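You operate a simulated robot arm through the tools that you are given. There is no shell and no other tool.

You run a simulated robot arm. Do the job below in one go: nothing can be reset, and whatever is moved stays where it is left.

TASK
Put things in order on the top of the check bench. At the end: the blue bottle (marked "WASH") from the top of the check bench stands where the green pad stood; the gold lock barrel from the top of the check bench stands on top of the cream packing block; the green pad stands where the black panel switch (marked "WIPER") stood; the black panel switch from the top of the check bench stands on top of the orange small pane one (marked "1"); whatever was shut is shut again. Leave all else as you found it, and nothing knocked over.

The check looks at the end state, three seconds after you hand in, the way a careful person would. Anything else that was tipped, shoved, dropped, spilled or broken makes it a failure.

THE ROBOT
A 7-joint arm with a two-finger parallel gripper, fixed in place. Base frame: the origin is at the foot of the arm, x ahead of it, y to its left, z up; the work surface is at about z = 0. Readings come in cm, degrees, newtons and seconds.
With the tool pointing down near the work surface it reaches from about 22 to 58 cm from the base axis. Its first joint turns from -66.0 to 66.0 degrees. Payload 2.5 kg.
The tool frame sits at the grasp point between the pads (the TCP): z along the fingers, y along the line on which they close. The tips reach 2.3 cm beyond it. Largest opening 9.4 cm; finger width 3.8, thickness 1; the body of the gripper, 5.4 by 9.6 cm, starts 3.9 cm behind the TCP.
Orientation is that of the tool frame in the base frame, as a unit quaternion [x, y, z, w]. With the fingers straight down and closing along the base's y, the tool's x points along the base's -x, its y along +y and its z along -z.

THE INTERFACE
- The arm moves only by the tool arm_command. Its argument "rows" is a list of rows, each a list of 3 entries, a list of its own where there are three numbers: the opening, from 0 (shut) to 1 (fully open), then the shift along the base's x, y, z in cm, then the turn, a rotation vector about the base's x, y, z in degrees. In form: [[grip, [dx, dy, dz], [wx, wy, wz]], ...]. A call has 1 to 20 rows; each row is the pose to reach, as a shift and turn from the pose commanded when the call began. Each row takes 0.2 s and may step no farther than 5 cm and 8.6 degrees from the row before; otherwise, or with a gripper value out of range, the whole call is refused. Where a pose cannot be reached the arm comes as near as it can. A force on the tool above 40 N (or 10 N above the force at the start of the call, whichever is more), or a blocked arm, ends the call early, and 0.2 s more pass. Each finger travels about 10.8 cm/s and halts on what it meets, pressing with about 20 N; the grip force reading is that of the motor and also rises with nothing between the fingers. The clock runs only during rows and for 0.2 s after the last one: add rows that repeat a pose to give the fingers time. It gives the time, the measured TCP pose, the force on the tool (base axes), the opening and the grip force at its end, in the units of the frame above (readings bear some noise), with the torque about the TCP (base axes, N m) and any sound that the robot's microphone picked up.
- Cameras (640 x 400 px; columns grow to the right, rows downward): "scene" is fixed at [11.58, -41.77, 53.4]; the picture's right is [0.82, -0.57, 0.00], its down [-0.40, -0.58, -0.70] and it looks along [0.40, 0.58, -0.71] (base axes); focal length 261 px, centre (320, 200). "wrist" rides on the gripper at [8.6, 1.6, -7.4] in the tool frame; the picture's right is [-0.18, 0.98, 0.00], its down [-0.58, -0.11, -0.81] and it looks along [-0.79, -0.15, 0.59] (tool axes); focal length 243 px, centre (320, 200). There is no depth. A picture from a camera that has moved, and an enlarged one, comes with that camera's place and axes in the base frame and with its lens. The place of the scene camera against the robot may be out by one fixed shift of up to 1.2 cm in any direction.
- capture(camera): a new picture of that camera. No time passes.
- close_up(camera, box): a new picture of the part [left, top, right, bottom] of that camera's present view, enlarged. No time passes.
- hand_in(): hands the job in; it is judged then, once.

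Nothing tells you positions but the pictures and the camera data. Unless the task says otherwise, let go and move clear before handing in.

The tools are called after ">>>" as name(argument=value, ...) on one line, values as JSON. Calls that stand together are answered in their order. arm_command: Moves the arm, as the interface text tells. Its arguments: {"type":"object","properties":{"rows":{"type":"array"}},"required":["rows"]} The other tools are called the same way: capture (camera) takes a picture; close_up (camera, box) takes an enlarged picture of a part of a camera's view; hand_in () hands the job in.

At the start:

```text
t: 0.0
position: [38.61, -5.99, 22.44]
ee_rot: [0.0, 1.0, 0.0, -0.001]
ft_force: [-0.4, -0.4, -0.5]
torque: [-0.03, 0.02, -0.03]
grip_width: 9.41
finger_force: 0.2
```

scene: 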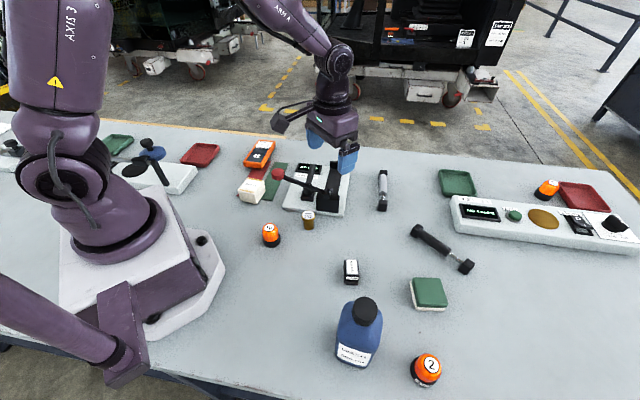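
wrist: 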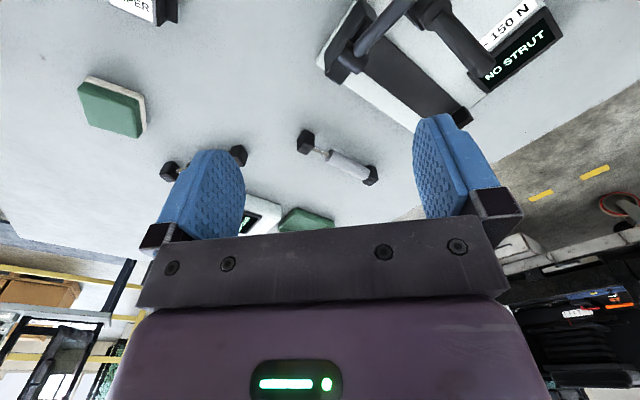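

I see a bench with a blue bottle, a green pad, a small black panel switch, a gold lock barrel, orange round things and a cream block. I'll look closer before moving anything.

>>> close_up(camera="scene", box=[220, 130, 400, 242])

>>> close_up(camera="scene", box=[300, 220, 500, 400])

>>> close_up(camera="scene", box=[420, 150, 640, 290])

>>> close_up(camera="scene", box=[0, 110, 230, 250])

>>> capture(camera="wrist")

```text
3.56 times, centred on (310, 186) of scene
camera zoom: at [11.58, -41.77, 53.4], right [0.82, -0.57, 0.0], down [-0.4, -0.58, -0.7], along [0.4, 0.58, -0.71], focal length 926 px, centre (356, 250)
```

zoom: 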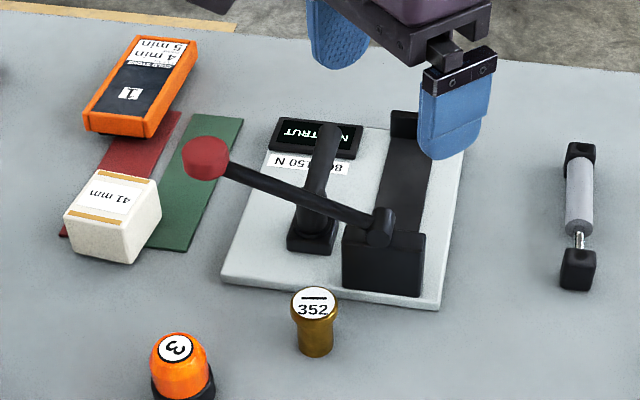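

```text
2.22 times, centred on (400, 310) of scene
camera zoom: at [11.58, -41.77, 53.4], right [0.82, -0.57, 0.0], down [-0.4, -0.58, -0.7], along [0.4, 0.58, -0.71], focal length 579 px, centre (142, -44)
```

zoom: 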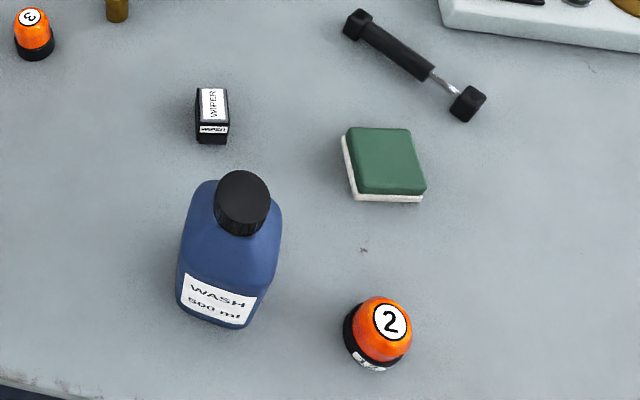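

```text
2.86 times, centred on (530, 220) of scene
camera zoom: at [11.58, -41.77, 53.4], right [0.82, -0.57, 0.0], down [-0.4, -0.58, -0.7], along [0.4, 0.58, -0.71], focal length 744 px, centre (-280, 143)
```

zoom: 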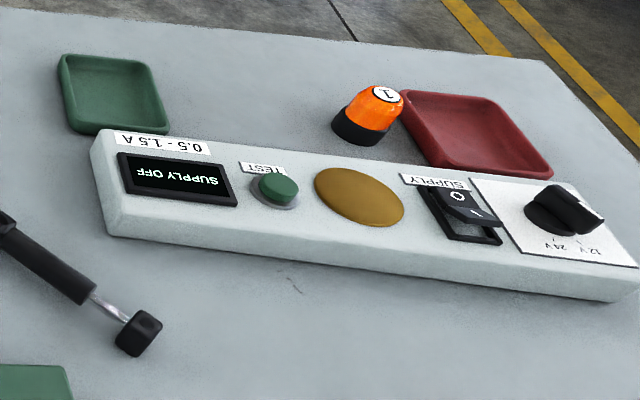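

```text
2.78 times, centred on (115, 180) of scene
camera zoom: at [11.58, -41.77, 53.4], right [0.82, -0.57, 0.0], down [-0.4, -0.58, -0.7], along [0.4, 0.58, -0.71], focal length 725 px, centre (890, 256)
```

zoom: 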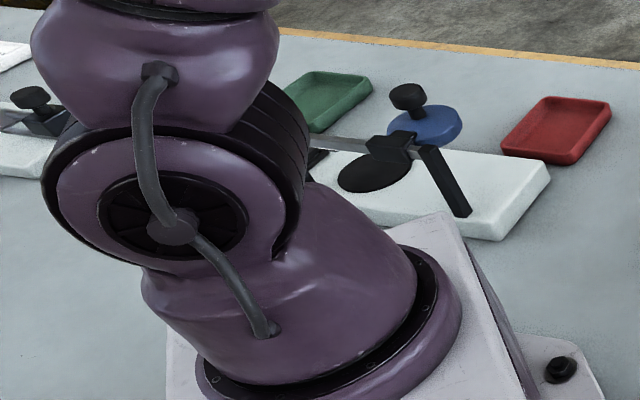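

```text
taken
camera wrist: at [30.04, -4.28, 29.96], right [0.18, 0.98, 0.0], down [0.58, -0.11, 0.81], along [0.79, -0.15, -0.59], focal length 243 px, centre (320, 200)
```

wrist: 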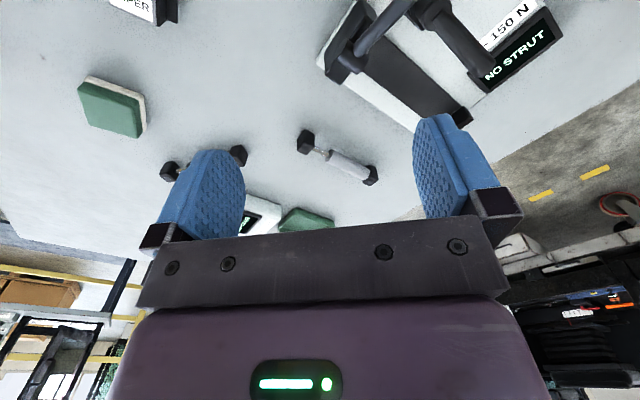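

I see a possible ambiguity about which orange item marked "1" is meant: a dome at the far right or the box with a black face at the far left. I'll enlarge both labels.

>>> close_up(camera="scene", box=[235, 132, 295, 172])

>>> close_up(camera="scene", box=[525, 170, 575, 205])

>>> close_up(camera="scene", box=[230, 160, 330, 250])

>>> close_up(camera="scene", box=[400, 340, 460, 400])

>>> close_up(camera="scene", box=[325, 250, 385, 290])

```text
10.00 times, centred on (265, 152) of scene
camera zoom: at [11.58, -41.77, 53.4], right [0.82, -0.57, 0.0], down [-0.4, -0.58, -0.7], along [0.4, 0.58, -0.71], focal length 2606 px, centre (870, 680)
```

zoom: 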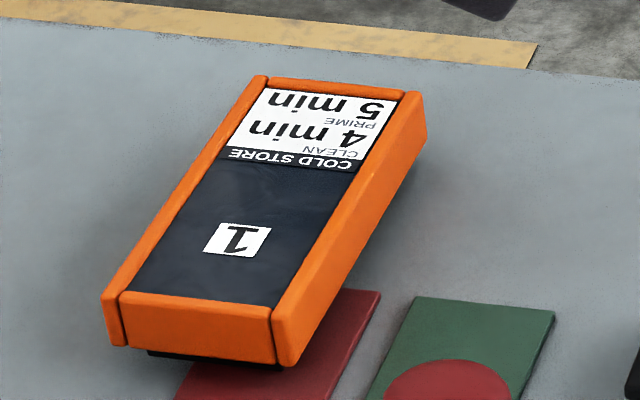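

```text
11.43 times, centred on (550, 188) of scene
camera zoom: at [11.58, -41.77, 53.4], right [0.82, -0.57, 0.0], down [-0.4, -0.58, -0.7], along [0.4, 0.58, -0.71], focal length 2978 px, centre (-2309, 343)
```

zoom: 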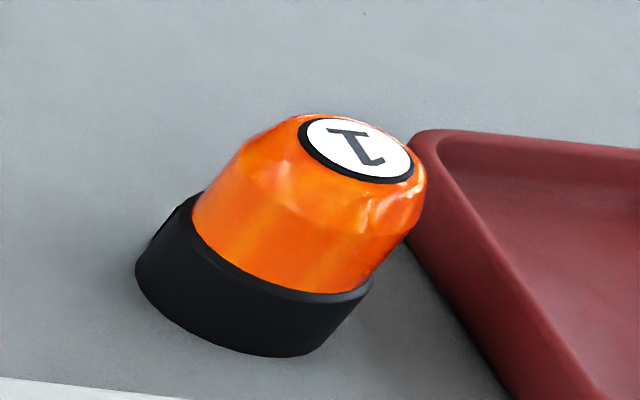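

```text
4.44 times, centred on (280, 205) of scene
camera zoom: at [11.58, -41.77, 53.4], right [0.82, -0.57, 0.0], down [-0.4, -0.58, -0.7], along [0.4, 0.58, -0.71], focal length 1158 px, centre (498, 178)
```

zoom: 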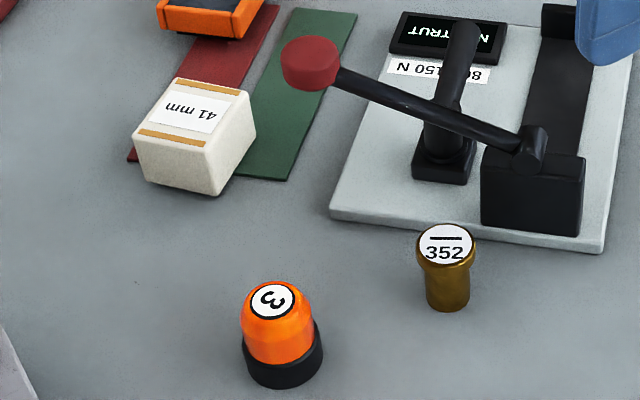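

```text
6.67 times, centred on (430, 370) of scene
camera zoom: at [11.58, -41.77, 53.4], right [0.82, -0.57, 0.0], down [-0.4, -0.58, -0.7], along [0.4, 0.58, -0.71], focal length 1737 px, centre (-413, -933)
```

zoom: 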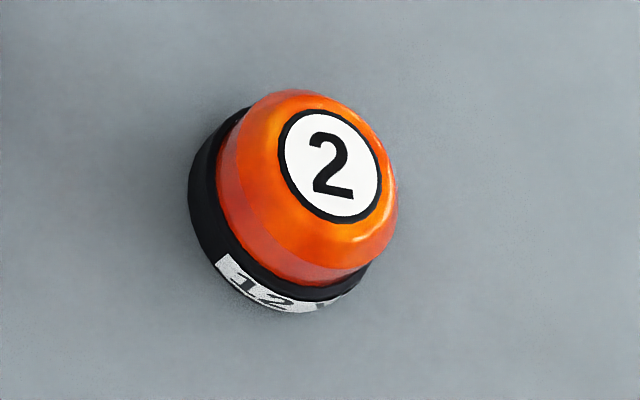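

```text
10.00 times, centred on (355, 270) of scene
camera zoom: at [11.58, -41.77, 53.4], right [0.82, -0.57, 0.0], down [-0.4, -0.58, -0.7], along [0.4, 0.58, -0.71], focal length 2606 px, centre (-30, -500)
```

zoom: 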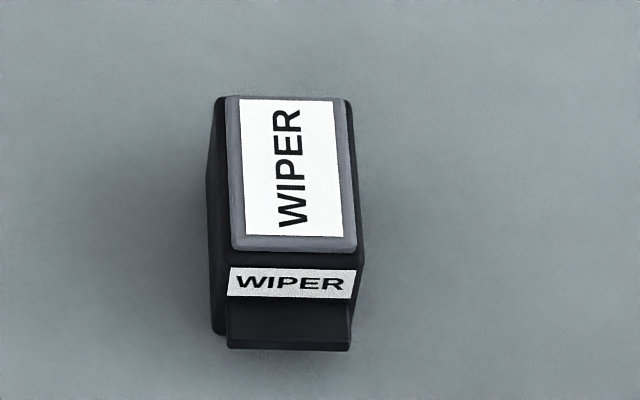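

The orange box with a dark glass face marked "1" (labels for clean and prime) I take to be the small pane, and the domes 1/2/3 to be beacon lamps. Rough places from the scene view are switch (35,-20), pad (43,-34), bottle (26,-33), barrel (33.5,-5), cream block (26.5,13.5) and pane (36,29.5). I'll raise the arm and move it to get wrist views.

>>> arm_command(rows=[[1, [0, 0, 3.5], [0, 0, 0]], [1, [-2.5, -3.5, 5.5], [0, 0, 0]], [1, [-5, -7, 7.6], [0, 0, 0]], [1, [-7.5, -10.5, 7.6], [0, 0, 0]], [1, [-10, -14, 7.6], [0, 0, 0]], [1, [-12, -17, 7.6], [0, 0, 0]], [1, [-12, -17, 7.6], [0, 0, 0]]])

>>> capture(camera="wrist")

>>> capture(camera="scene")

```text
t: 1.6
position: [26.56, -23.2, 29.91]
ee_rot: [0.001, 1.0, 0.0, -0.001]
ft_force: [-0.1, 0.2, -0.2]
torque: [0.01, 0.0, 0.03]
grip_width: 9.39
finger_force: 0.2
```

```text
taken
camera wrist: at [17.96, -21.39, 37.53], right [0.18, 0.98, 0.0], down [0.58, -0.11, 0.81], along [0.79, -0.15, -0.59], focal length 243 px, centre (320, 200)
```

wrist: 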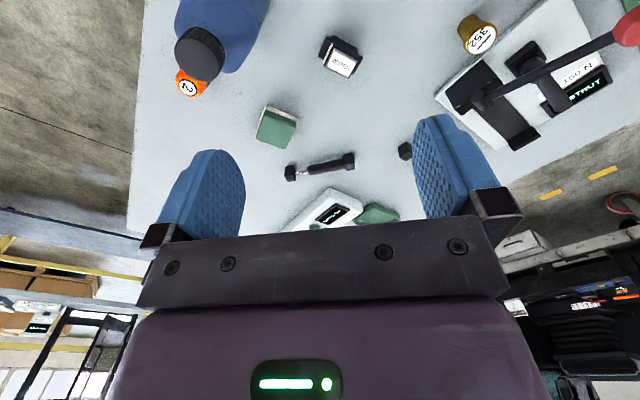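

```text
taken
```

scene: 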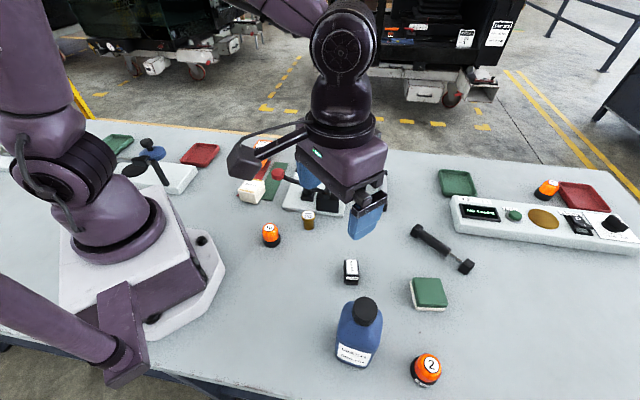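

The wrist view now shows switch, pad, bottle and barrel. I'll enlarge it to read pixels precisely.

>>> close_up(camera="wrist", box=[150, 0, 390, 150])

>>> close_up(camera="wrist", box=[400, 0, 640, 150])

```text
2.67 times, centred on (270, 75) of wrist
camera zoom: at [17.96, -21.39, 37.53], right [0.18, 0.98, 0.0], down [0.58, -0.11, 0.81], along [0.79, -0.15, -0.59], focal length 647 px, centre (453, 533)
```

zoom: 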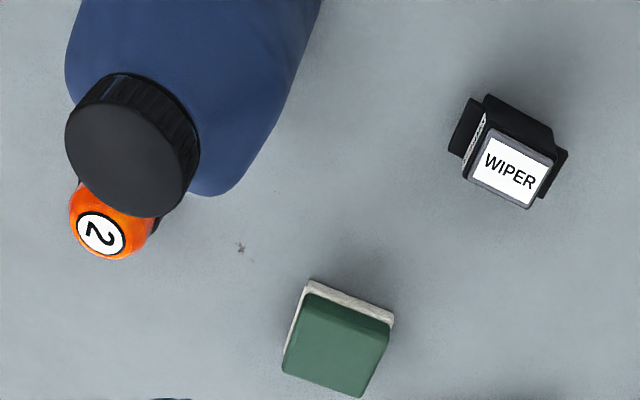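

```text
2.67 times, centred on (520, 75) of wrist
camera zoom: at [17.96, -21.39, 37.53], right [0.18, 0.98, 0.0], down [0.58, -0.11, 0.81], along [0.79, -0.15, -0.59], focal length 647 px, centre (-213, 533)
```

zoom: 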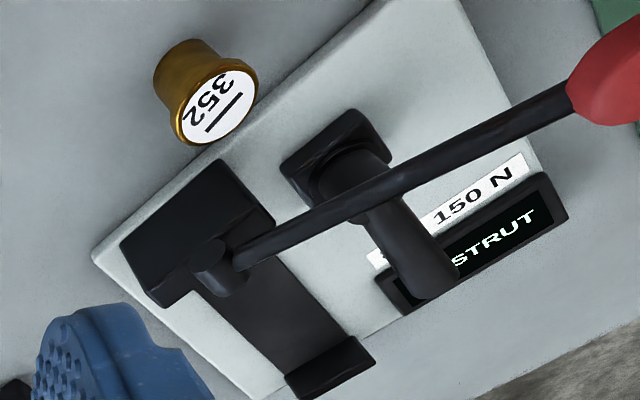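

The wrist view puts the switch at about (33.5,-21.4), with its long side near 58 degrees from x. Next I'll look at the left side, where the cream block and the pane are.

>>> arm_command(rows=[[1, [0, 4, 0], [0, 0, 0]], [1, [0, 8, 0], [0, 0, 0]], [1, [0, 12, 0], [0, 0, 0]], [1, [0, 16, 0], [0, 0, 0]], [1, [0, 20, 0], [0, 0, 0]], [1, [0, 24, 0], [0, 0, 0]], [1, [0, 28, 0], [0, 0, 0]], [1, [0, 32, 0], [0, 0, 0]], [1, [0, 36, 0], [0, 0, 0]], [1, [0, 40, 0], [0, 0, 0]], [1, [0, 44, 0], [0, 0, 0]], [1, [0, 44, 0], [0, 0, 0]]])

>>> capture(camera="wrist")

>>> capture(camera="scene")

```text
t: 4.2
position: [26.76, 20.98, 29.71]
ee_rot: [0.0, 1.0, 0.0, 0.0]
ft_force: [0.1, 0.0, 0.5]
torque: [-0.01, -0.03, 0.01]
grip_width: 9.39
finger_force: 0.1
```

```text
taken
camera wrist: at [18.14, 22.64, 37.42], right [0.18, 0.98, 0.0], down [0.58, -0.11, 0.81], along [0.79, -0.15, -0.59], focal length 243 px, centre (320, 200)
```

wrist: 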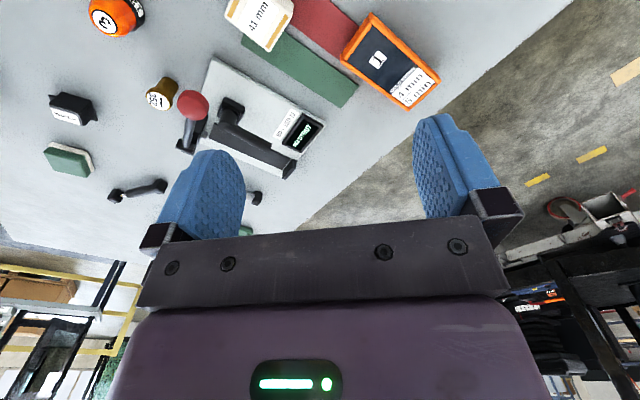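

```text
taken
```

scene: 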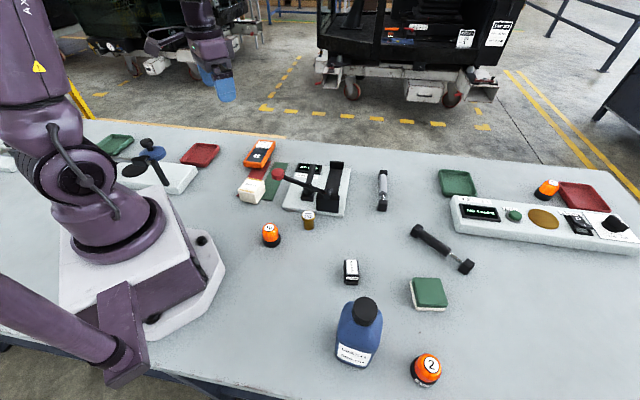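

>>> close_up(camera="wrist", box=[220, 0, 460, 150])

>>> close_up(camera="wrist", box=[330, 0, 450, 120])

>>> close_up(camera="scene", box=[230, 135, 310, 210])

>>> close_up(camera="scene", box=[280, 140, 360, 220])

```text
2.67 times, centred on (340, 75) of wrist
camera zoom: at [18.14, 22.64, 37.42], right [0.18, 0.98, 0.0], down [0.58, -0.11, 0.81], along [0.79, -0.15, -0.59], focal length 647 px, centre (267, 533)
```

zoom: 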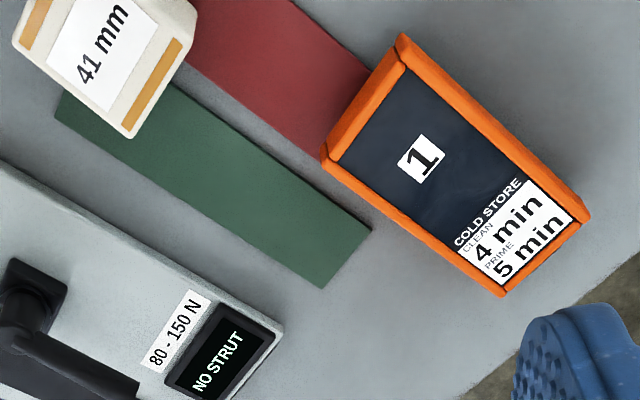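

```text
3.33 times, centred on (390, 60) of wrist
camera zoom: at [18.14, 22.64, 37.42], right [0.18, 0.98, 0.0], down [0.58, -0.11, 0.81], along [0.79, -0.15, -0.59], focal length 809 px, centre (87, 667)
```

zoom: 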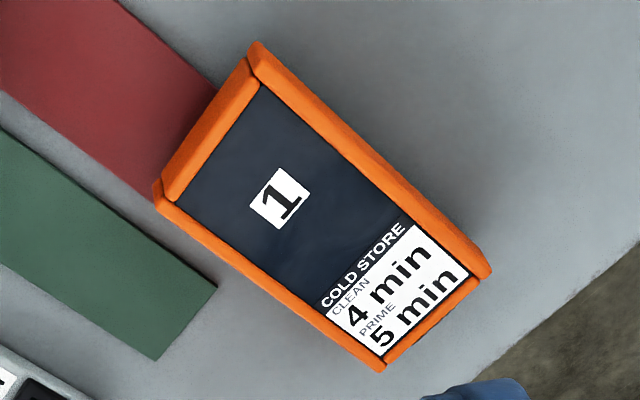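

```text
5.33 times, centred on (270, 172) of scene
camera zoom: at [11.58, -41.77, 53.4], right [0.82, -0.57, 0.0], down [-0.4, -0.58, -0.7], along [0.4, 0.58, -0.71], focal length 1390 px, centre (587, 347)
```

zoom: 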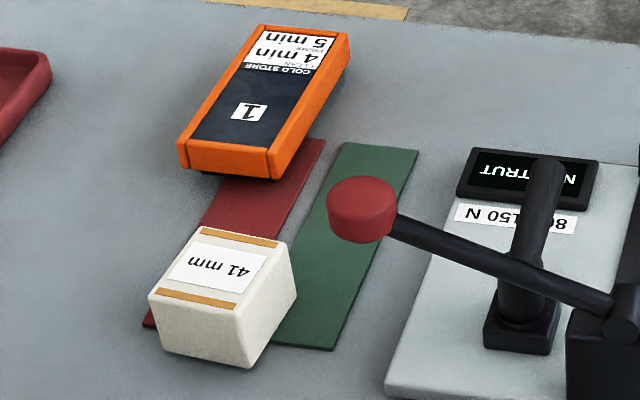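

```text
5.00 times, centred on (320, 180) of scene
camera zoom: at [11.58, -41.77, 53.4], right [0.82, -0.57, 0.0], down [-0.4, -0.58, -0.7], along [0.4, 0.58, -0.71], focal length 1303 px, centre (320, 300)
```

zoom: 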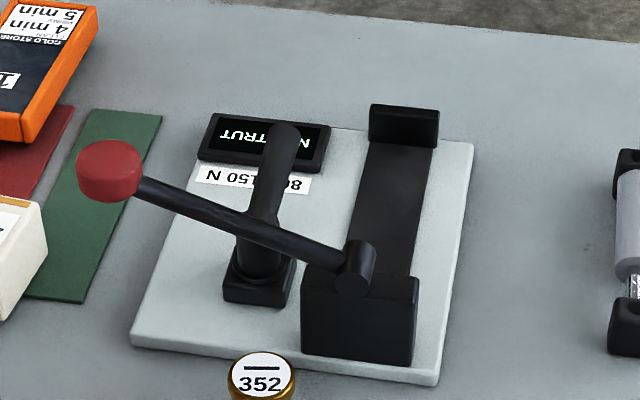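

The pane lies at about (35.5,29.2), top z≈3, long axis at 45°. The cream block is at (26.7,13.7), top z≈4.1, the lever knob at (31.4,5.1,11.8), and the barrel at (33.4,-4.4), 4.5 tall. I'll go back over the switch for a closer look with the gripper turned -31°.

>>> arm_command(rows=[[1, [0.4, -4, 0], [0, 0, 0]], [1, [0.8, -8, 0], [0, 0, 0]], [1, [1.2, -12, 0], [0, 0, 0]], [1, [1.6, -16, 0], [0, 0, -4]], [1, [2.0, -20, 0], [0, 0, -8]], [1, [2.4, -24, 0], [0, 0, -12]], [1, [2.8, -28, 0], [0, 0, -16]], [1, [3.2, -32, 0], [0, 0, -20]], [1, [3.6, -36, 0], [0, 0, -24]], [1, [4.2, -40.2, 0], [0, 0, -28]], [1, [4.2, -40.2, -4], [0, 0, -31]], [1, [4.2, -40.2, -8], [0, 0, -31]], [1, [4.2, -40.2, -12], [0, 0, -31]], [1, [4.2, -40.2, -16], [0, 0, -31]], [1, [4.2, -40.2, -16], [0, 0, -31]]])

>>> capture(camera="wrist")

>>> capture(camera="scene")

```text
t: 7.4
position: [30.91, -19.1, 13.99]
ee_rot: [0.267, 0.964, -0.001, 0.0]
ft_force: [0.6, -1.1, -0.3]
torque: [0.0, 0.01, -0.01]
grip_width: 9.38
finger_force: 0.1
```

```text
taken
camera wrist: at [24.33, -13.08, 21.62], right [0.66, 0.75, 0.0], down [0.44, -0.39, 0.81], along [0.6, -0.54, -0.59], focal length 243 px, centre (320, 200)
```

wrist: 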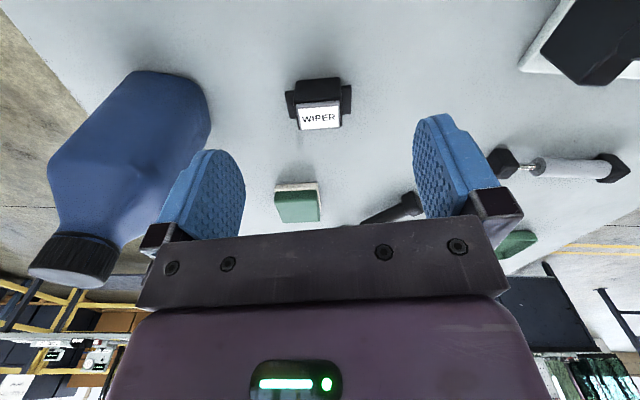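

```text
taken
```

scene: 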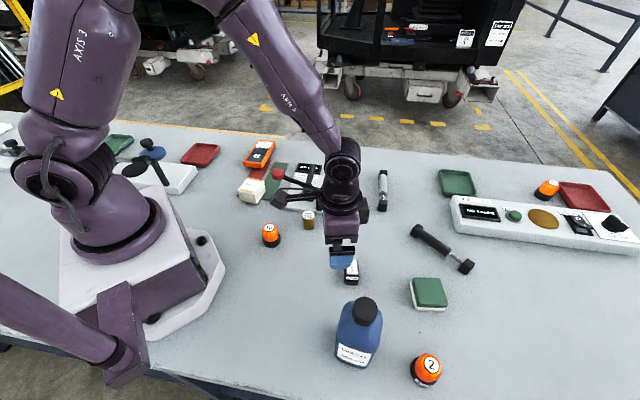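

>>> close_up(camera="wrist", box=[270, 60, 370, 140])

>>> close_up(camera="wrist", box=[20, 50, 340, 300])

```text
5.00 times, centred on (320, 100) of wrist
camera zoom: at [24.33, -13.08, 21.62], right [0.66, 0.75, 0.0], down [0.44, -0.39, 0.81], along [0.6, -0.54, -0.59], focal length 1213 px, centre (320, 700)
```

zoom: 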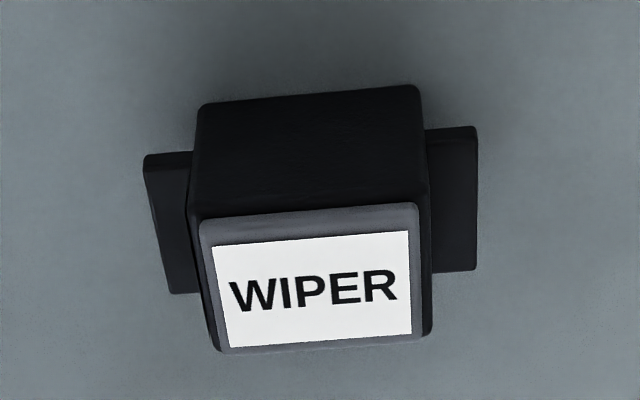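

```text
1.60 times, centred on (180, 175) of wrist
camera zoom: at [24.33, -13.08, 21.62], right [0.66, 0.75, 0.0], down [0.44, -0.39, 0.81], along [0.6, -0.54, -0.59], focal length 388 px, centre (544, 240)
```

zoom: 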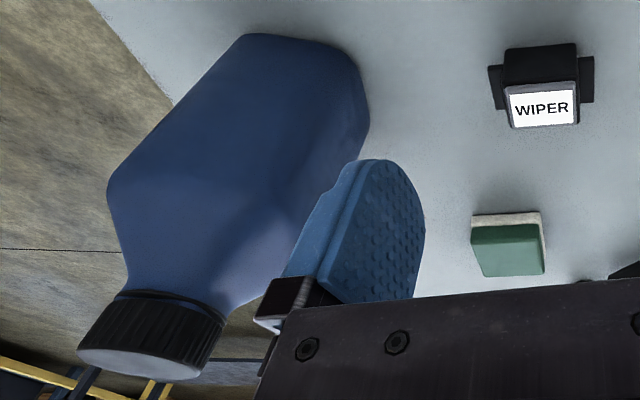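

The switch has mid-height tabs on its long ends, so I'll grip it across its narrow sides. A yaw of +53° would put the wrist camera against the bottle, so I'll try yaw -126° instead while staying high above the switch.

>>> arm_command(rows=[[1, [0.2, -0.2, 0], [0, 0, -8]], [1, [0.4, -0.4, 0], [0, 0, -16]], [1, [0.6, -0.6, 0], [0, 0, -24]], [1, [0.8, -0.8, 0], [0, 0, -32]], [1, [1.0, -1.0, 0], [0, 0, -40]], [1, [1.2, -1.2, 0], [0, 0, -48]], [1, [1.5, -1.4, 0], [0, 0, -56]], [1, [1.8, -1.6, 0], [0, 0, -64]], [1, [2.0, -1.8, 0], [0, 0, -72]], [1, [2.2, -2.0, 0], [0, 0, -80]], [1, [2.4, -2.1, 0], [0, 0, -88]], [1, [2.65, -2.25, 0], [0, 0, -95.6]], [1, [2.65, -2.25, 0], [0, 0, -95.6]]])

>>> capture(camera="wrist")

>>> capture(camera="scene")

```text
t: 10.2
position: [33.72, -21.39, 14.04]
ee_rot: [0.894, 0.449, 0.0, 0.0]
ft_force: [-1.0, 0.2, 0.1]
torque: [-0.02, -0.01, -0.02]
grip_width: 9.39
finger_force: 0.0
```

```text
taken
camera wrist: at [39.99, -15.35, 21.56], right [0.68, -0.73, 0.0], down [-0.43, -0.4, 0.81], along [-0.59, -0.55, -0.59], focal length 243 px, centre (320, 200)
```

wrist: 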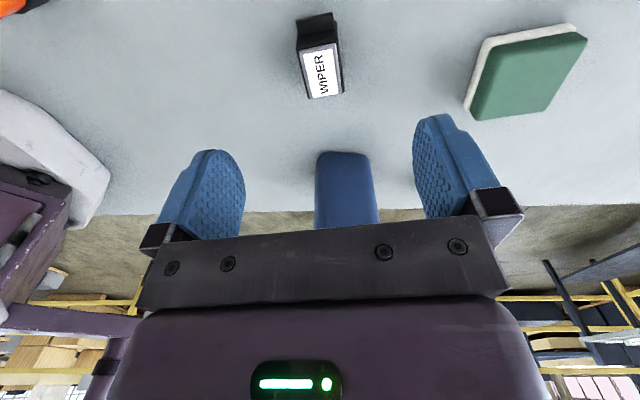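

```text
taken
```

scene: 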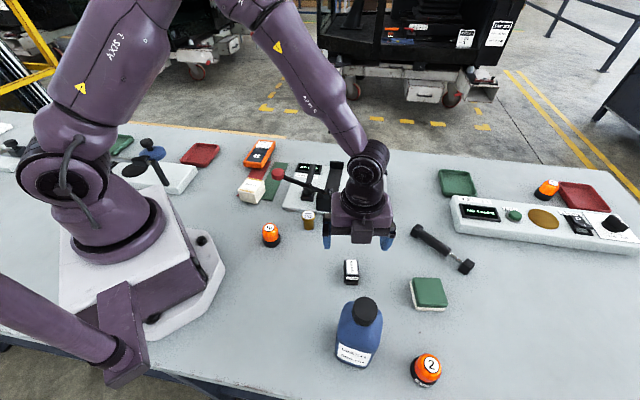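

The yaw is reachable. I'll zoom in on the switch from here to refine its centre and angle.

>>> close_up(camera="wrist", box=[270, 0, 370, 110])

>>> close_up(camera="wrist", box=[430, 10, 610, 130])

```text
3.64 times, centred on (320, 55) of wrist
camera zoom: at [39.99, -15.35, 21.56], right [0.68, -0.73, 0.0], down [-0.43, -0.4, 0.81], along [-0.59, -0.55, -0.59], focal length 882 px, centre (320, 727)
```

zoom: 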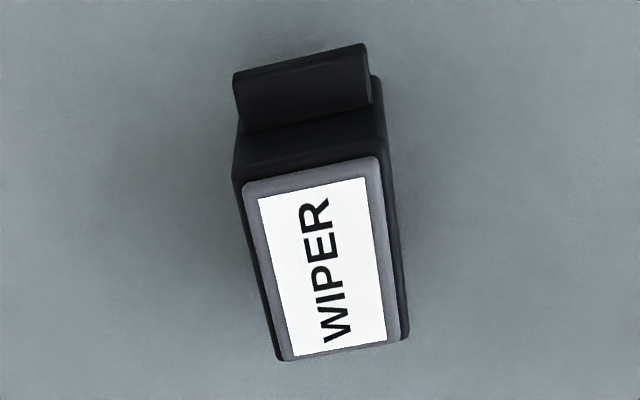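

```text
3.33 times, centred on (520, 70) of wrist
camera zoom: at [39.99, -15.35, 21.56], right [0.68, -0.73, 0.0], down [-0.43, -0.4, 0.81], along [-0.59, -0.55, -0.59], focal length 809 px, centre (-347, 633)
```

zoom: 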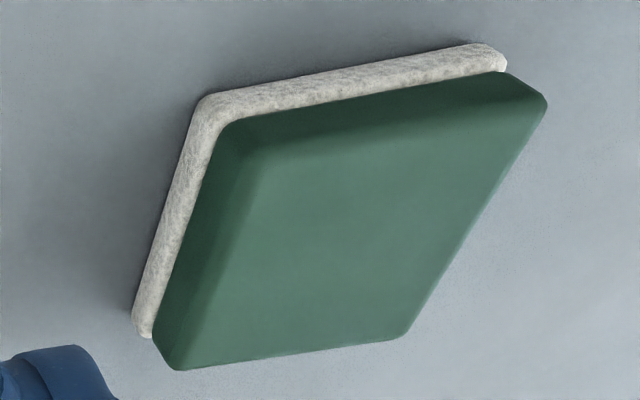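

The switch centre is at (33.6,-21.4) and the gripper is already lined up over it. I'll descend so the tips sit 0.5 cm above the bench and close.

>>> arm_command(rows=[[1, [0, 0, -3.5], [0, 0, 0]], [1, [0, 0, -7], [0, 0, 0]], [1, [0, 0, -9.5], [0, 0, 0]], [1, [0, 0, -11.2], [0, 0, 0]], [1, [0, 0, -11.2], [0, 0, 0]]])

>>> capture(camera="wrist")

>>> close_up(camera="scene", box=[290, 200, 420, 300])

```text
t: 11.4
position: [33.49, -21.54, 2.73]
ee_rot: [0.893, 0.449, 0.001, 0.0]
ft_force: [-0.3, -0.6, -1.1]
torque: [-0.03, -0.02, -0.01]
grip_width: 9.39
finger_force: 0.0
```

```text
taken
camera wrist: at [40.0, -15.33, 10.31], right [0.68, -0.73, 0.0], down [-0.43, -0.4, 0.81], along [-0.59, -0.55, -0.59], focal length 243 px, centre (320, 200)
```

wrist: 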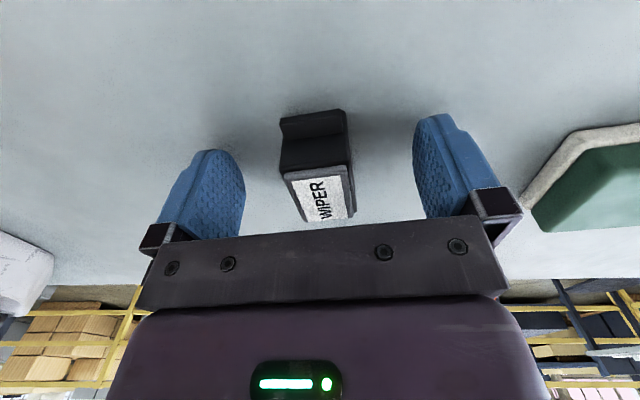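

```text
4.00 times, centred on (355, 250) of scene
camera zoom: at [11.58, -41.78, 53.4], right [0.82, -0.57, 0.0], down [-0.4, -0.58, -0.7], along [0.4, 0.58, -0.71], focal length 1042 px, centre (180, 0)
```

zoom: 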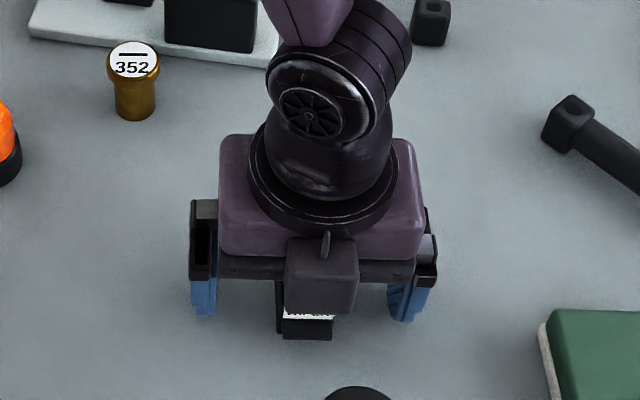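

The switch sits between the fingers, centred. I'll close, then lift.

>>> arm_command(rows=[[0.5, [0, 0, 0], [0, 0, 0]], [0.2, [0, 0, 0], [0, 0, 0]], [0.15, [0, 0, 0], [0, 0, 0]], [0.15, [0, 0, 0], [0, 0, 0]], [0.15, [0, 0, 0], [0, 0, 0]]])

>>> capture(camera="wrist")

```text
t: 12.6
position: [33.56, -21.38, 2.81]
ee_rot: [0.894, 0.449, 0.0, -0.001]
ft_force: [0.2, 0.5, 0.4]
torque: [0.01, 0.02, -0.01]
grip_width: 2.95
finger_force: 20.3
```

```text
taken
camera wrist: at [39.99, -15.32, 10.33], right [0.68, -0.73, 0.0], down [-0.43, -0.4, 0.81], along [-0.59, -0.55, -0.59], focal length 243 px, centre (320, 200)
```

wrist: 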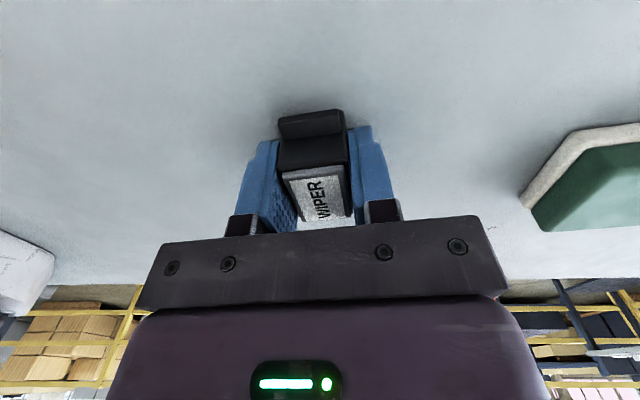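

The switch is held at width 2.95, and its spot is (33.6,-21.4). I'll lift it high and swing over toward the pane while turning the gripper to +45°.

>>> arm_command(rows=[[0.15, [0, 0, 2], [0, 0, 0]], [0.15, [0, 0, 6], [0, 0, 0]], [0.15, [0, 0, 10.5], [0, 0, 0]], [0.15, [0, 0, 15], [0, 0, 0]], [0.15, [0, 0, 19], [0, 0, 0]], [0.15, [0, 0, 21.2], [0, 0, 0]], [0.15, [0, 2, 21.2], [0, 0, 8]], [0.15, [0.1, 4.5, 21.2], [0, 0, 16]], [0.15, [0.2, 7, 21.2], [0, 0, 24]], [0.15, [0.3, 9.5, 21.2], [0, 0, 32]], [0.15, [0.4, 12, 21.2], [0, 0, 40]], [0.15, [0.5, 14.5, 21.2], [0, 0, 48]], [0.15, [0.6, 17, 21.2], [0, 0, 56]], [0.15, [0.7, 20, 21.2], [0, 0, 64]], [0.15, [0.8, 23, 21.2], [0, 0, 72]], [0.15, [0.9, 26, 21.2], [0, 0, 80]], [0.15, [1.0, 29, 21.2], [0, 0, 88]], [0.15, [1.1, 32, 21.2], [0, 0, 96]], [0.15, [1.2, 35, 21.2], [0, 0, 104]], [0.15, [1.3, 38, 21.2], [0, 0, 112]]])

>>> capture(camera="scene")

>>> capture(camera="wrist")

```text
t: 16.8
position: [34.93, 16.49, 24.04]
ee_rot: [0.125, 0.992, 0.0, 0.0]
ft_force: [-0.1, 0.7, -0.2]
torque: [-0.01, 0.01, 0.01]
grip_width: 2.96
finger_force: 19.9
```

```text
taken
```

scene: 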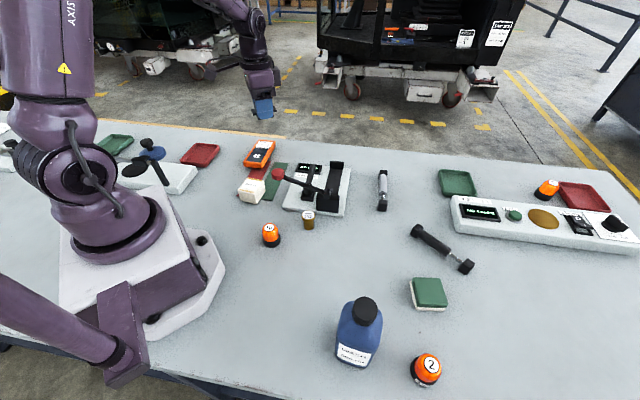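

```text
taken
camera wrist: at [26.93, 20.38, 31.59], right [0.42, 0.91, 0.0], down [0.54, -0.25, 0.81], along [0.73, -0.34, -0.59], focal length 243 px, centre (320, 200)
```

wrist: 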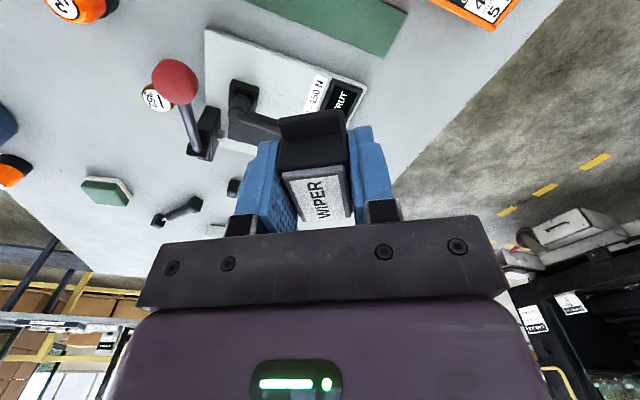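

Still holding the switch. I'll turn to +45° and move to a spot just short of the pane to look at it.

>>> arm_command(rows=[[0.15, [-0.5, 1, 0], [0, 0, 7.5]], [0.15, [-1, 2, 0], [0, 0, 15]], [0.15, [-1.5, 3, 0], [0, 0, 22.5]], [0.15, [-2, 4, 0], [0, 0, 30]], [0.15, [-2.5, 5, 0], [0, 0, 37.5]], [0.15, [-3, 6, 0], [0, 0, 45]], [0.15, [-3.5, 7, 0], [0, 0, 52.5]], [0.15, [-3.9, 8.5, 0], [0, 0, 59.6]], [0.15, [-3.9, 8.5, 0], [0, 0, 59.6]]])

>>> capture(camera="wrist")

>>> capture(camera="scene")

```text
t: 18.8
position: [30.82, 24.94, 23.94]
ee_rot: [-0.385, 0.923, 0.0, 0.0]
ft_force: [-0.9, 0.0, -0.4]
torque: [0.01, -0.02, -0.02]
grip_width: 2.95
finger_force: 20.0
```

```text
taken
camera wrist: at [23.61, 20.04, 31.49], right [-0.57, 0.82, 0.0], down [0.49, 0.34, 0.81], along [0.66, 0.46, -0.59], focal length 243 px, centre (320, 200)
```

wrist: 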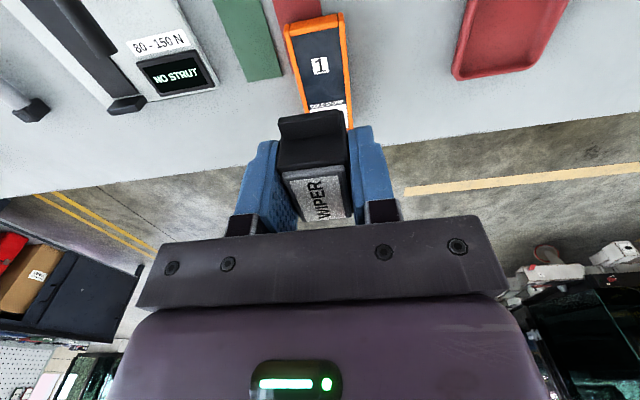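

```text
taken
```

scene: 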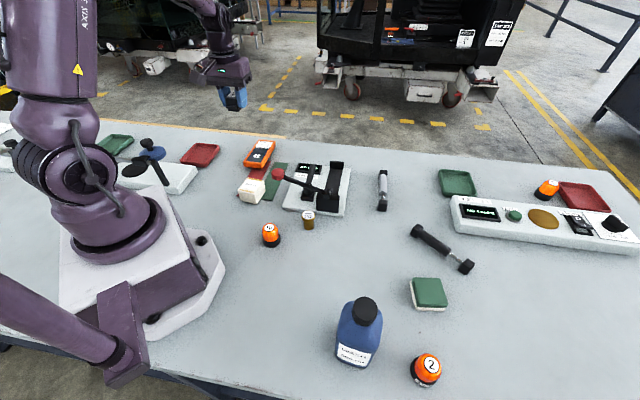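

>>> close_up(camera="wrist", box=[260, 0, 380, 130])

```text
3.08 times, centred on (320, 65) of wrist
camera zoom: at [23.61, 20.04, 31.49], right [-0.57, 0.82, 0.0], down [0.49, 0.34, 0.81], along [0.66, 0.46, -0.59], focal length 746 px, centre (320, 615)
```

zoom: 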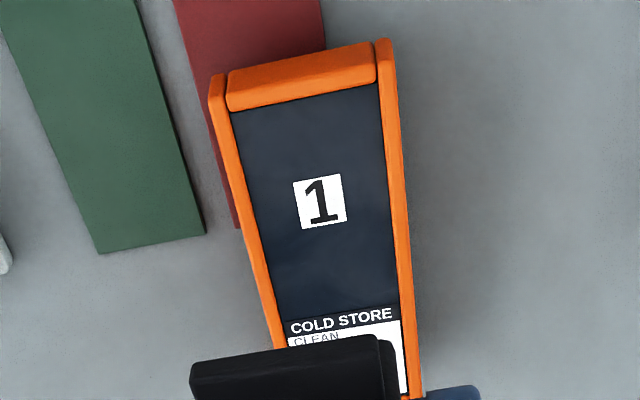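

The pane centre works out to (36.2,29.6), with its glass near z=3 and perhaps slightly tilted. I'll move over it and come down to just above, then feel for contact in small steps.

>>> arm_command(rows=[[0.15, [2.7, 2.3, 0], [0, 0, 0]], [0.15, [5.4, 4.65, 0], [0, 0, 0]], [0.15, [5.4, 4.65, -4.5], [0, 0, 0]], [0.15, [5.4, 4.65, -9], [0, 0, 0]], [0.15, [5.4, 4.65, -12.5], [0, 0, 0]], [0.15, [5.4, 4.65, -15.5], [0, 0, 0]], [0.15, [5.4, 4.65, -15.5], [0, 0, 0]]])

>>> capture(camera="wrist")

>>> close_up(camera="scene", box=[210, 100, 310, 200])

```text
t: 20.4
position: [36.4, 29.73, 8.5]
ee_rot: [-0.383, 0.924, 0.0, -0.001]
ft_force: [0.3, -0.7, -0.6]
torque: [-0.01, 0.03, 0.02]
grip_width: 2.94
finger_force: 20.0
```

```text
taken
camera wrist: at [29.11, 24.8, 16.03], right [-0.57, 0.82, 0.0], down [0.49, 0.33, 0.81], along [0.67, 0.46, -0.59], focal length 243 px, centre (320, 200)
```

wrist: 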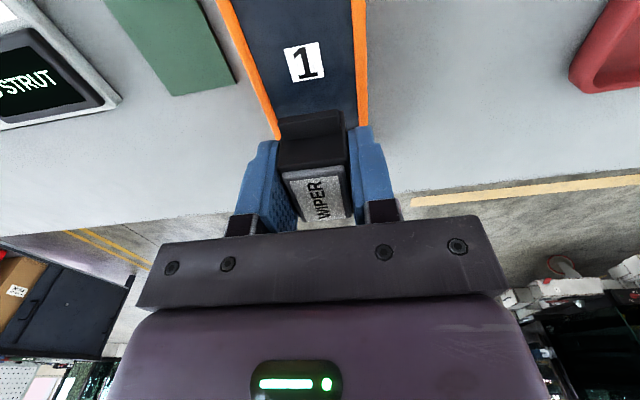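

```text
4.00 times, centred on (260, 150) of scene
camera zoom: at [11.58, -41.77, 53.4], right [0.82, -0.57, 0.0], down [-0.4, -0.58, -0.7], along [0.4, 0.58, -0.71], focal length 1042 px, centre (560, 400)
```

zoom: 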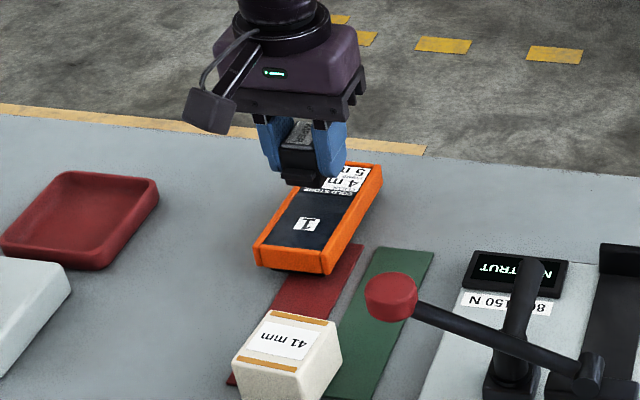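

The switch is above the pane, in line with it. I'll check the pane's rails closer to pin down its height.

>>> close_up(camera="wrist", box=[200, 0, 400, 150])

>>> close_up(camera="scene", box=[255, 120, 315, 175])

```text
2.67 times, centred on (300, 75) of wrist
camera zoom: at [29.11, 24.8, 16.03], right [-0.57, 0.82, 0.0], down [0.49, 0.33, 0.81], along [0.67, 0.46, -0.59], focal length 647 px, centre (373, 533)
```

zoom: 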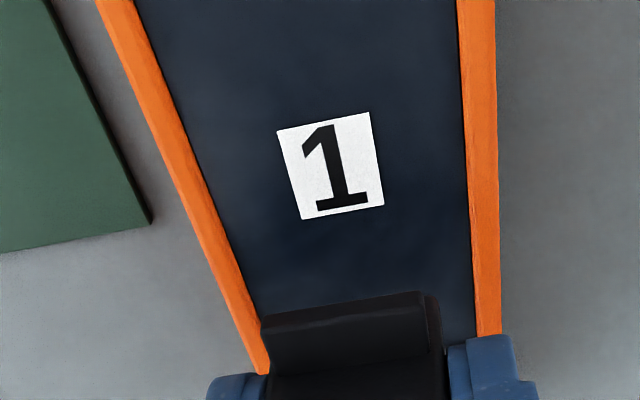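

```text
7.27 times, centred on (285, 148) of scene
camera zoom: at [11.58, -41.77, 53.4], right [0.82, -0.57, 0.0], down [-0.4, -0.58, -0.7], along [0.4, 0.58, -0.71], focal length 1895 px, centre (574, 582)
```

zoom: 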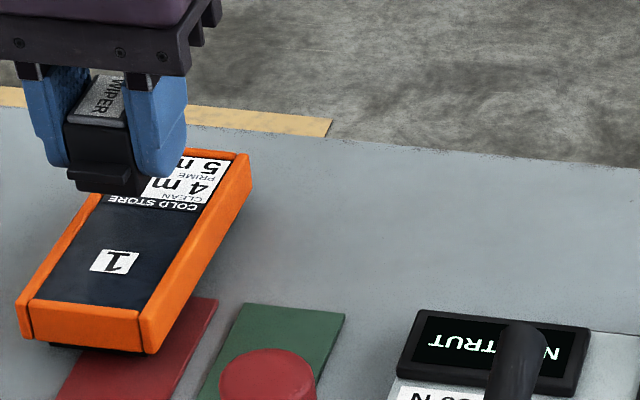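

The label's size across views puts the glass at z≈2.7–3. I'll go down to about 0.7 cm above it, then step gently.

>>> arm_command(rows=[[0.15, [0, 0, -1.0], [0, 0, 0]], [0.15, [0, 0, -1.8], [0, 0, 0]], [0.15, [0, 0, -2.1], [0, 0, 0]], [0.15, [0, 0, -2.1], [0, 0, 0]]])

>>> close_up(camera="scene", box=[230, 120, 310, 175])

```text
t: 21.4
position: [36.42, 29.62, 6.51]
ee_rot: [-0.382, 0.924, 0.0, 0.001]
ft_force: [0.6, -0.3, -0.2]
torque: [-0.02, -0.04, -0.02]
grip_width: 2.93
finger_force: 19.8
```

```text
7.27 times, centred on (270, 148) of scene
camera zoom: at [11.58, -41.77, 53.4], right [0.82, -0.57, 0.0], down [-0.4, -0.58, -0.7], along [0.4, 0.58, -0.71], focal length 1895 px, centre (684, 582)
```

zoom: 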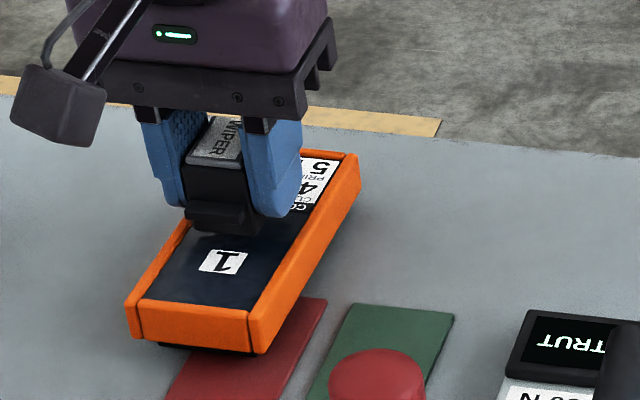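

No contact yet. I'll step down further.

>>> arm_command(rows=[[0.15, [0, 0, -0.15], [0, 0, 0]], [0.15, [0, 0, -0.3], [0, 0, 0]], [0.15, [0, 0, -0.3], [0, 0, 0]]])

```text
t: 22.2
position: [36.23, 29.67, 6.05]
ee_rot: [-0.383, 0.924, 0.001, 0.0]
ft_force: [-0.4, -0.2, -0.8]
torque: [-0.02, 0.0, 0.0]
grip_width: 2.92
finger_force: 19.8
```

>>> arm_command(rows=[[0.15, [0, 0, -0.1], [0, 0, 0]], [0.15, [0, 0, -0.2], [0, 0, 0]], [0.15, [0, 0, -0.2], [0, 0, 0]]])

```text
t: 23.0
position: [36.28, 29.67, 5.81]
ee_rot: [-0.382, 0.924, 0.001, 0.0]
ft_force: [0.3, 0.1, -0.6]
torque: [0.02, 0.02, -0.01]
grip_width: 2.96
finger_force: 19.9
```

>>> arm_command(rows=[[0.15, [0, 0, -0.1], [0, 0, 0]], [0.15, [0, 0, -0.2], [0, 0, 0]], [0.15, [0, 0, -0.2], [0, 0, 0]]])

>>> close_up(camera="scene", box=[230, 120, 310, 175])

```text
t: 23.8
position: [36.37, 29.55, 5.77]
ee_rot: [-0.382, 0.924, 0.001, 0.001]
ft_force: [-3.6, -0.1, 14.6]
torque: [-0.23, 0.23, -0.04]
grip_width: 2.97
finger_force: 19.8
```

```text
7.27 times, centred on (270, 148) of scene
camera zoom: at [11.58, -41.78, 53.39], right [0.82, -0.57, 0.0], down [-0.4, -0.58, -0.7], along [0.4, 0.58, -0.71], focal length 1895 px, centre (684, 582)
```

zoom: 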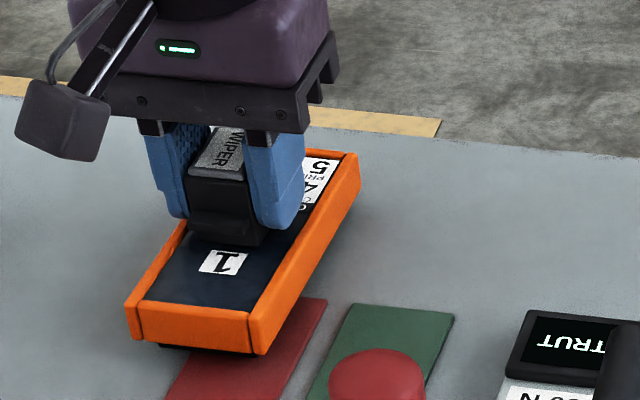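

Contact is at bottom z≈3, and the torque shows it's on the near end, so the pane tilts slightly with the near end high. I'll back off a little, tilt the switch about 4° to match, and touch again.

>>> arm_command(rows=[[0.15, [0, 0, 0.2], [0, 0, 0]], [0.15, [0, 0, 0.3], [-1.4, 1.4, 0]], [0.15, [0, 0, 0.3], [-2.8, 2.8, 0]], [0.15, [0, 0, 0.3], [-2.8, 2.8, 0]]])

>>> arm_command(rows=[[0.15, [0, 0, -0.1], [0, 0, 0]], [0.15, [0, 0, -0.2], [0, 0, 0]], [0.15, [0, 0, -0.2], [0, 0, 0]]])

```text
t: 24.8
position: [36.19, 29.45, 6.01]
ee_rot: [-0.383, 0.923, -0.013, -0.032]
ft_force: [0.7, 0.0, -0.2]
torque: [0.01, -0.02, -0.03]
grip_width: 2.93
finger_force: 20.2
```

```text
t: 25.6
position: [36.42, 29.62, 5.79]
ee_rot: [-0.382, 0.923, -0.014, -0.031]
ft_force: [-4.0, -3.8, 9.5]
torque: [0.07, -0.01, -0.01]
grip_width: 2.93
finger_force: 20.1
```

Now the load is slightly on the far end, so the true tilt is around 2–3°. I'll ease back by 1.3°, check the load, then release.

>>> arm_command(rows=[[0.15, [0, 0, 0.05], [0.9, -0.9, 0]], [0.15, [0, 0, 0.05], [0.9, -0.9, 0]]])

```text
t: 26.2
position: [36.25, 29.56, 5.72]
ee_rot: [-0.382, 0.924, -0.009, -0.022]
ft_force: [-0.9, -2.2, 3.2]
torque: [-0.04, 0.02, -0.04]
grip_width: 2.94
finger_force: 19.8
```

The load is light and even. I'll release and raise.

>>> arm_command(rows=[[0.36, [0, 0, 0], [0, 0, 0]], [0.45, [0, 0, 0], [0, 0, 0]], [0.55, [0, 0, 0], [0, 0, 0]], [0.6, [0, 0, 0.5], [0, 0, 0]], [0.7, [0, 0, 2], [0, 0, 0]], [0.7, [0, 0, 5], [0, 0, 0]], [0.7, [0, 0, 9], [0, 0, 0]], [0.7, [0, 0, 12], [1.9, -1.9, 0]], [0.7, [0, 0, 12], [1.9, -1.9, 0]]])

>>> capture(camera="wrist")

>>> close_up(camera="scene", box=[230, 120, 310, 175])

```text
t: 28.2
position: [36.42, 29.84, 17.91]
ee_rot: [-0.383, 0.924, 0.0, 0.001]
ft_force: [0.2, 0.3, 0.3]
torque: [0.05, -0.02, 0.02]
grip_width: 6.6
finger_force: 0.0
```

```text
taken
camera wrist: at [29.14, 24.92, 25.39], right [-0.57, 0.82, 0.0], down [0.49, 0.33, 0.81], along [0.67, 0.46, -0.59], focal length 243 px, centre (320, 200)
```

wrist: 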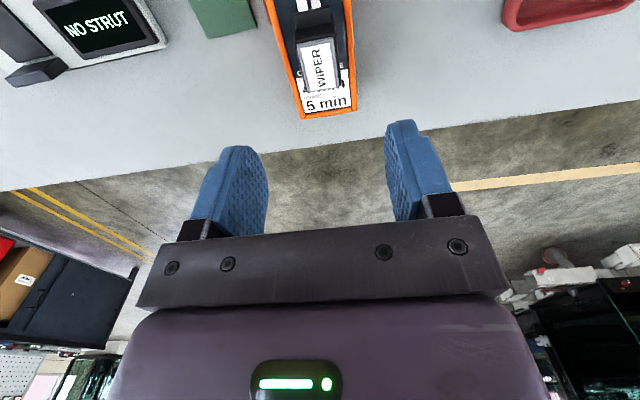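

```text
7.27 times, centred on (270, 148) of scene
camera zoom: at [11.58, -41.78, 53.4], right [0.82, -0.57, 0.0], down [-0.4, -0.58, -0.7], along [0.4, 0.58, -0.71], focal length 1895 px, centre (684, 582)
```

zoom: 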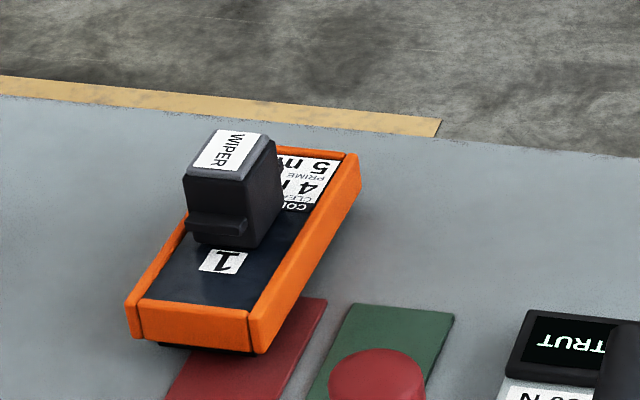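

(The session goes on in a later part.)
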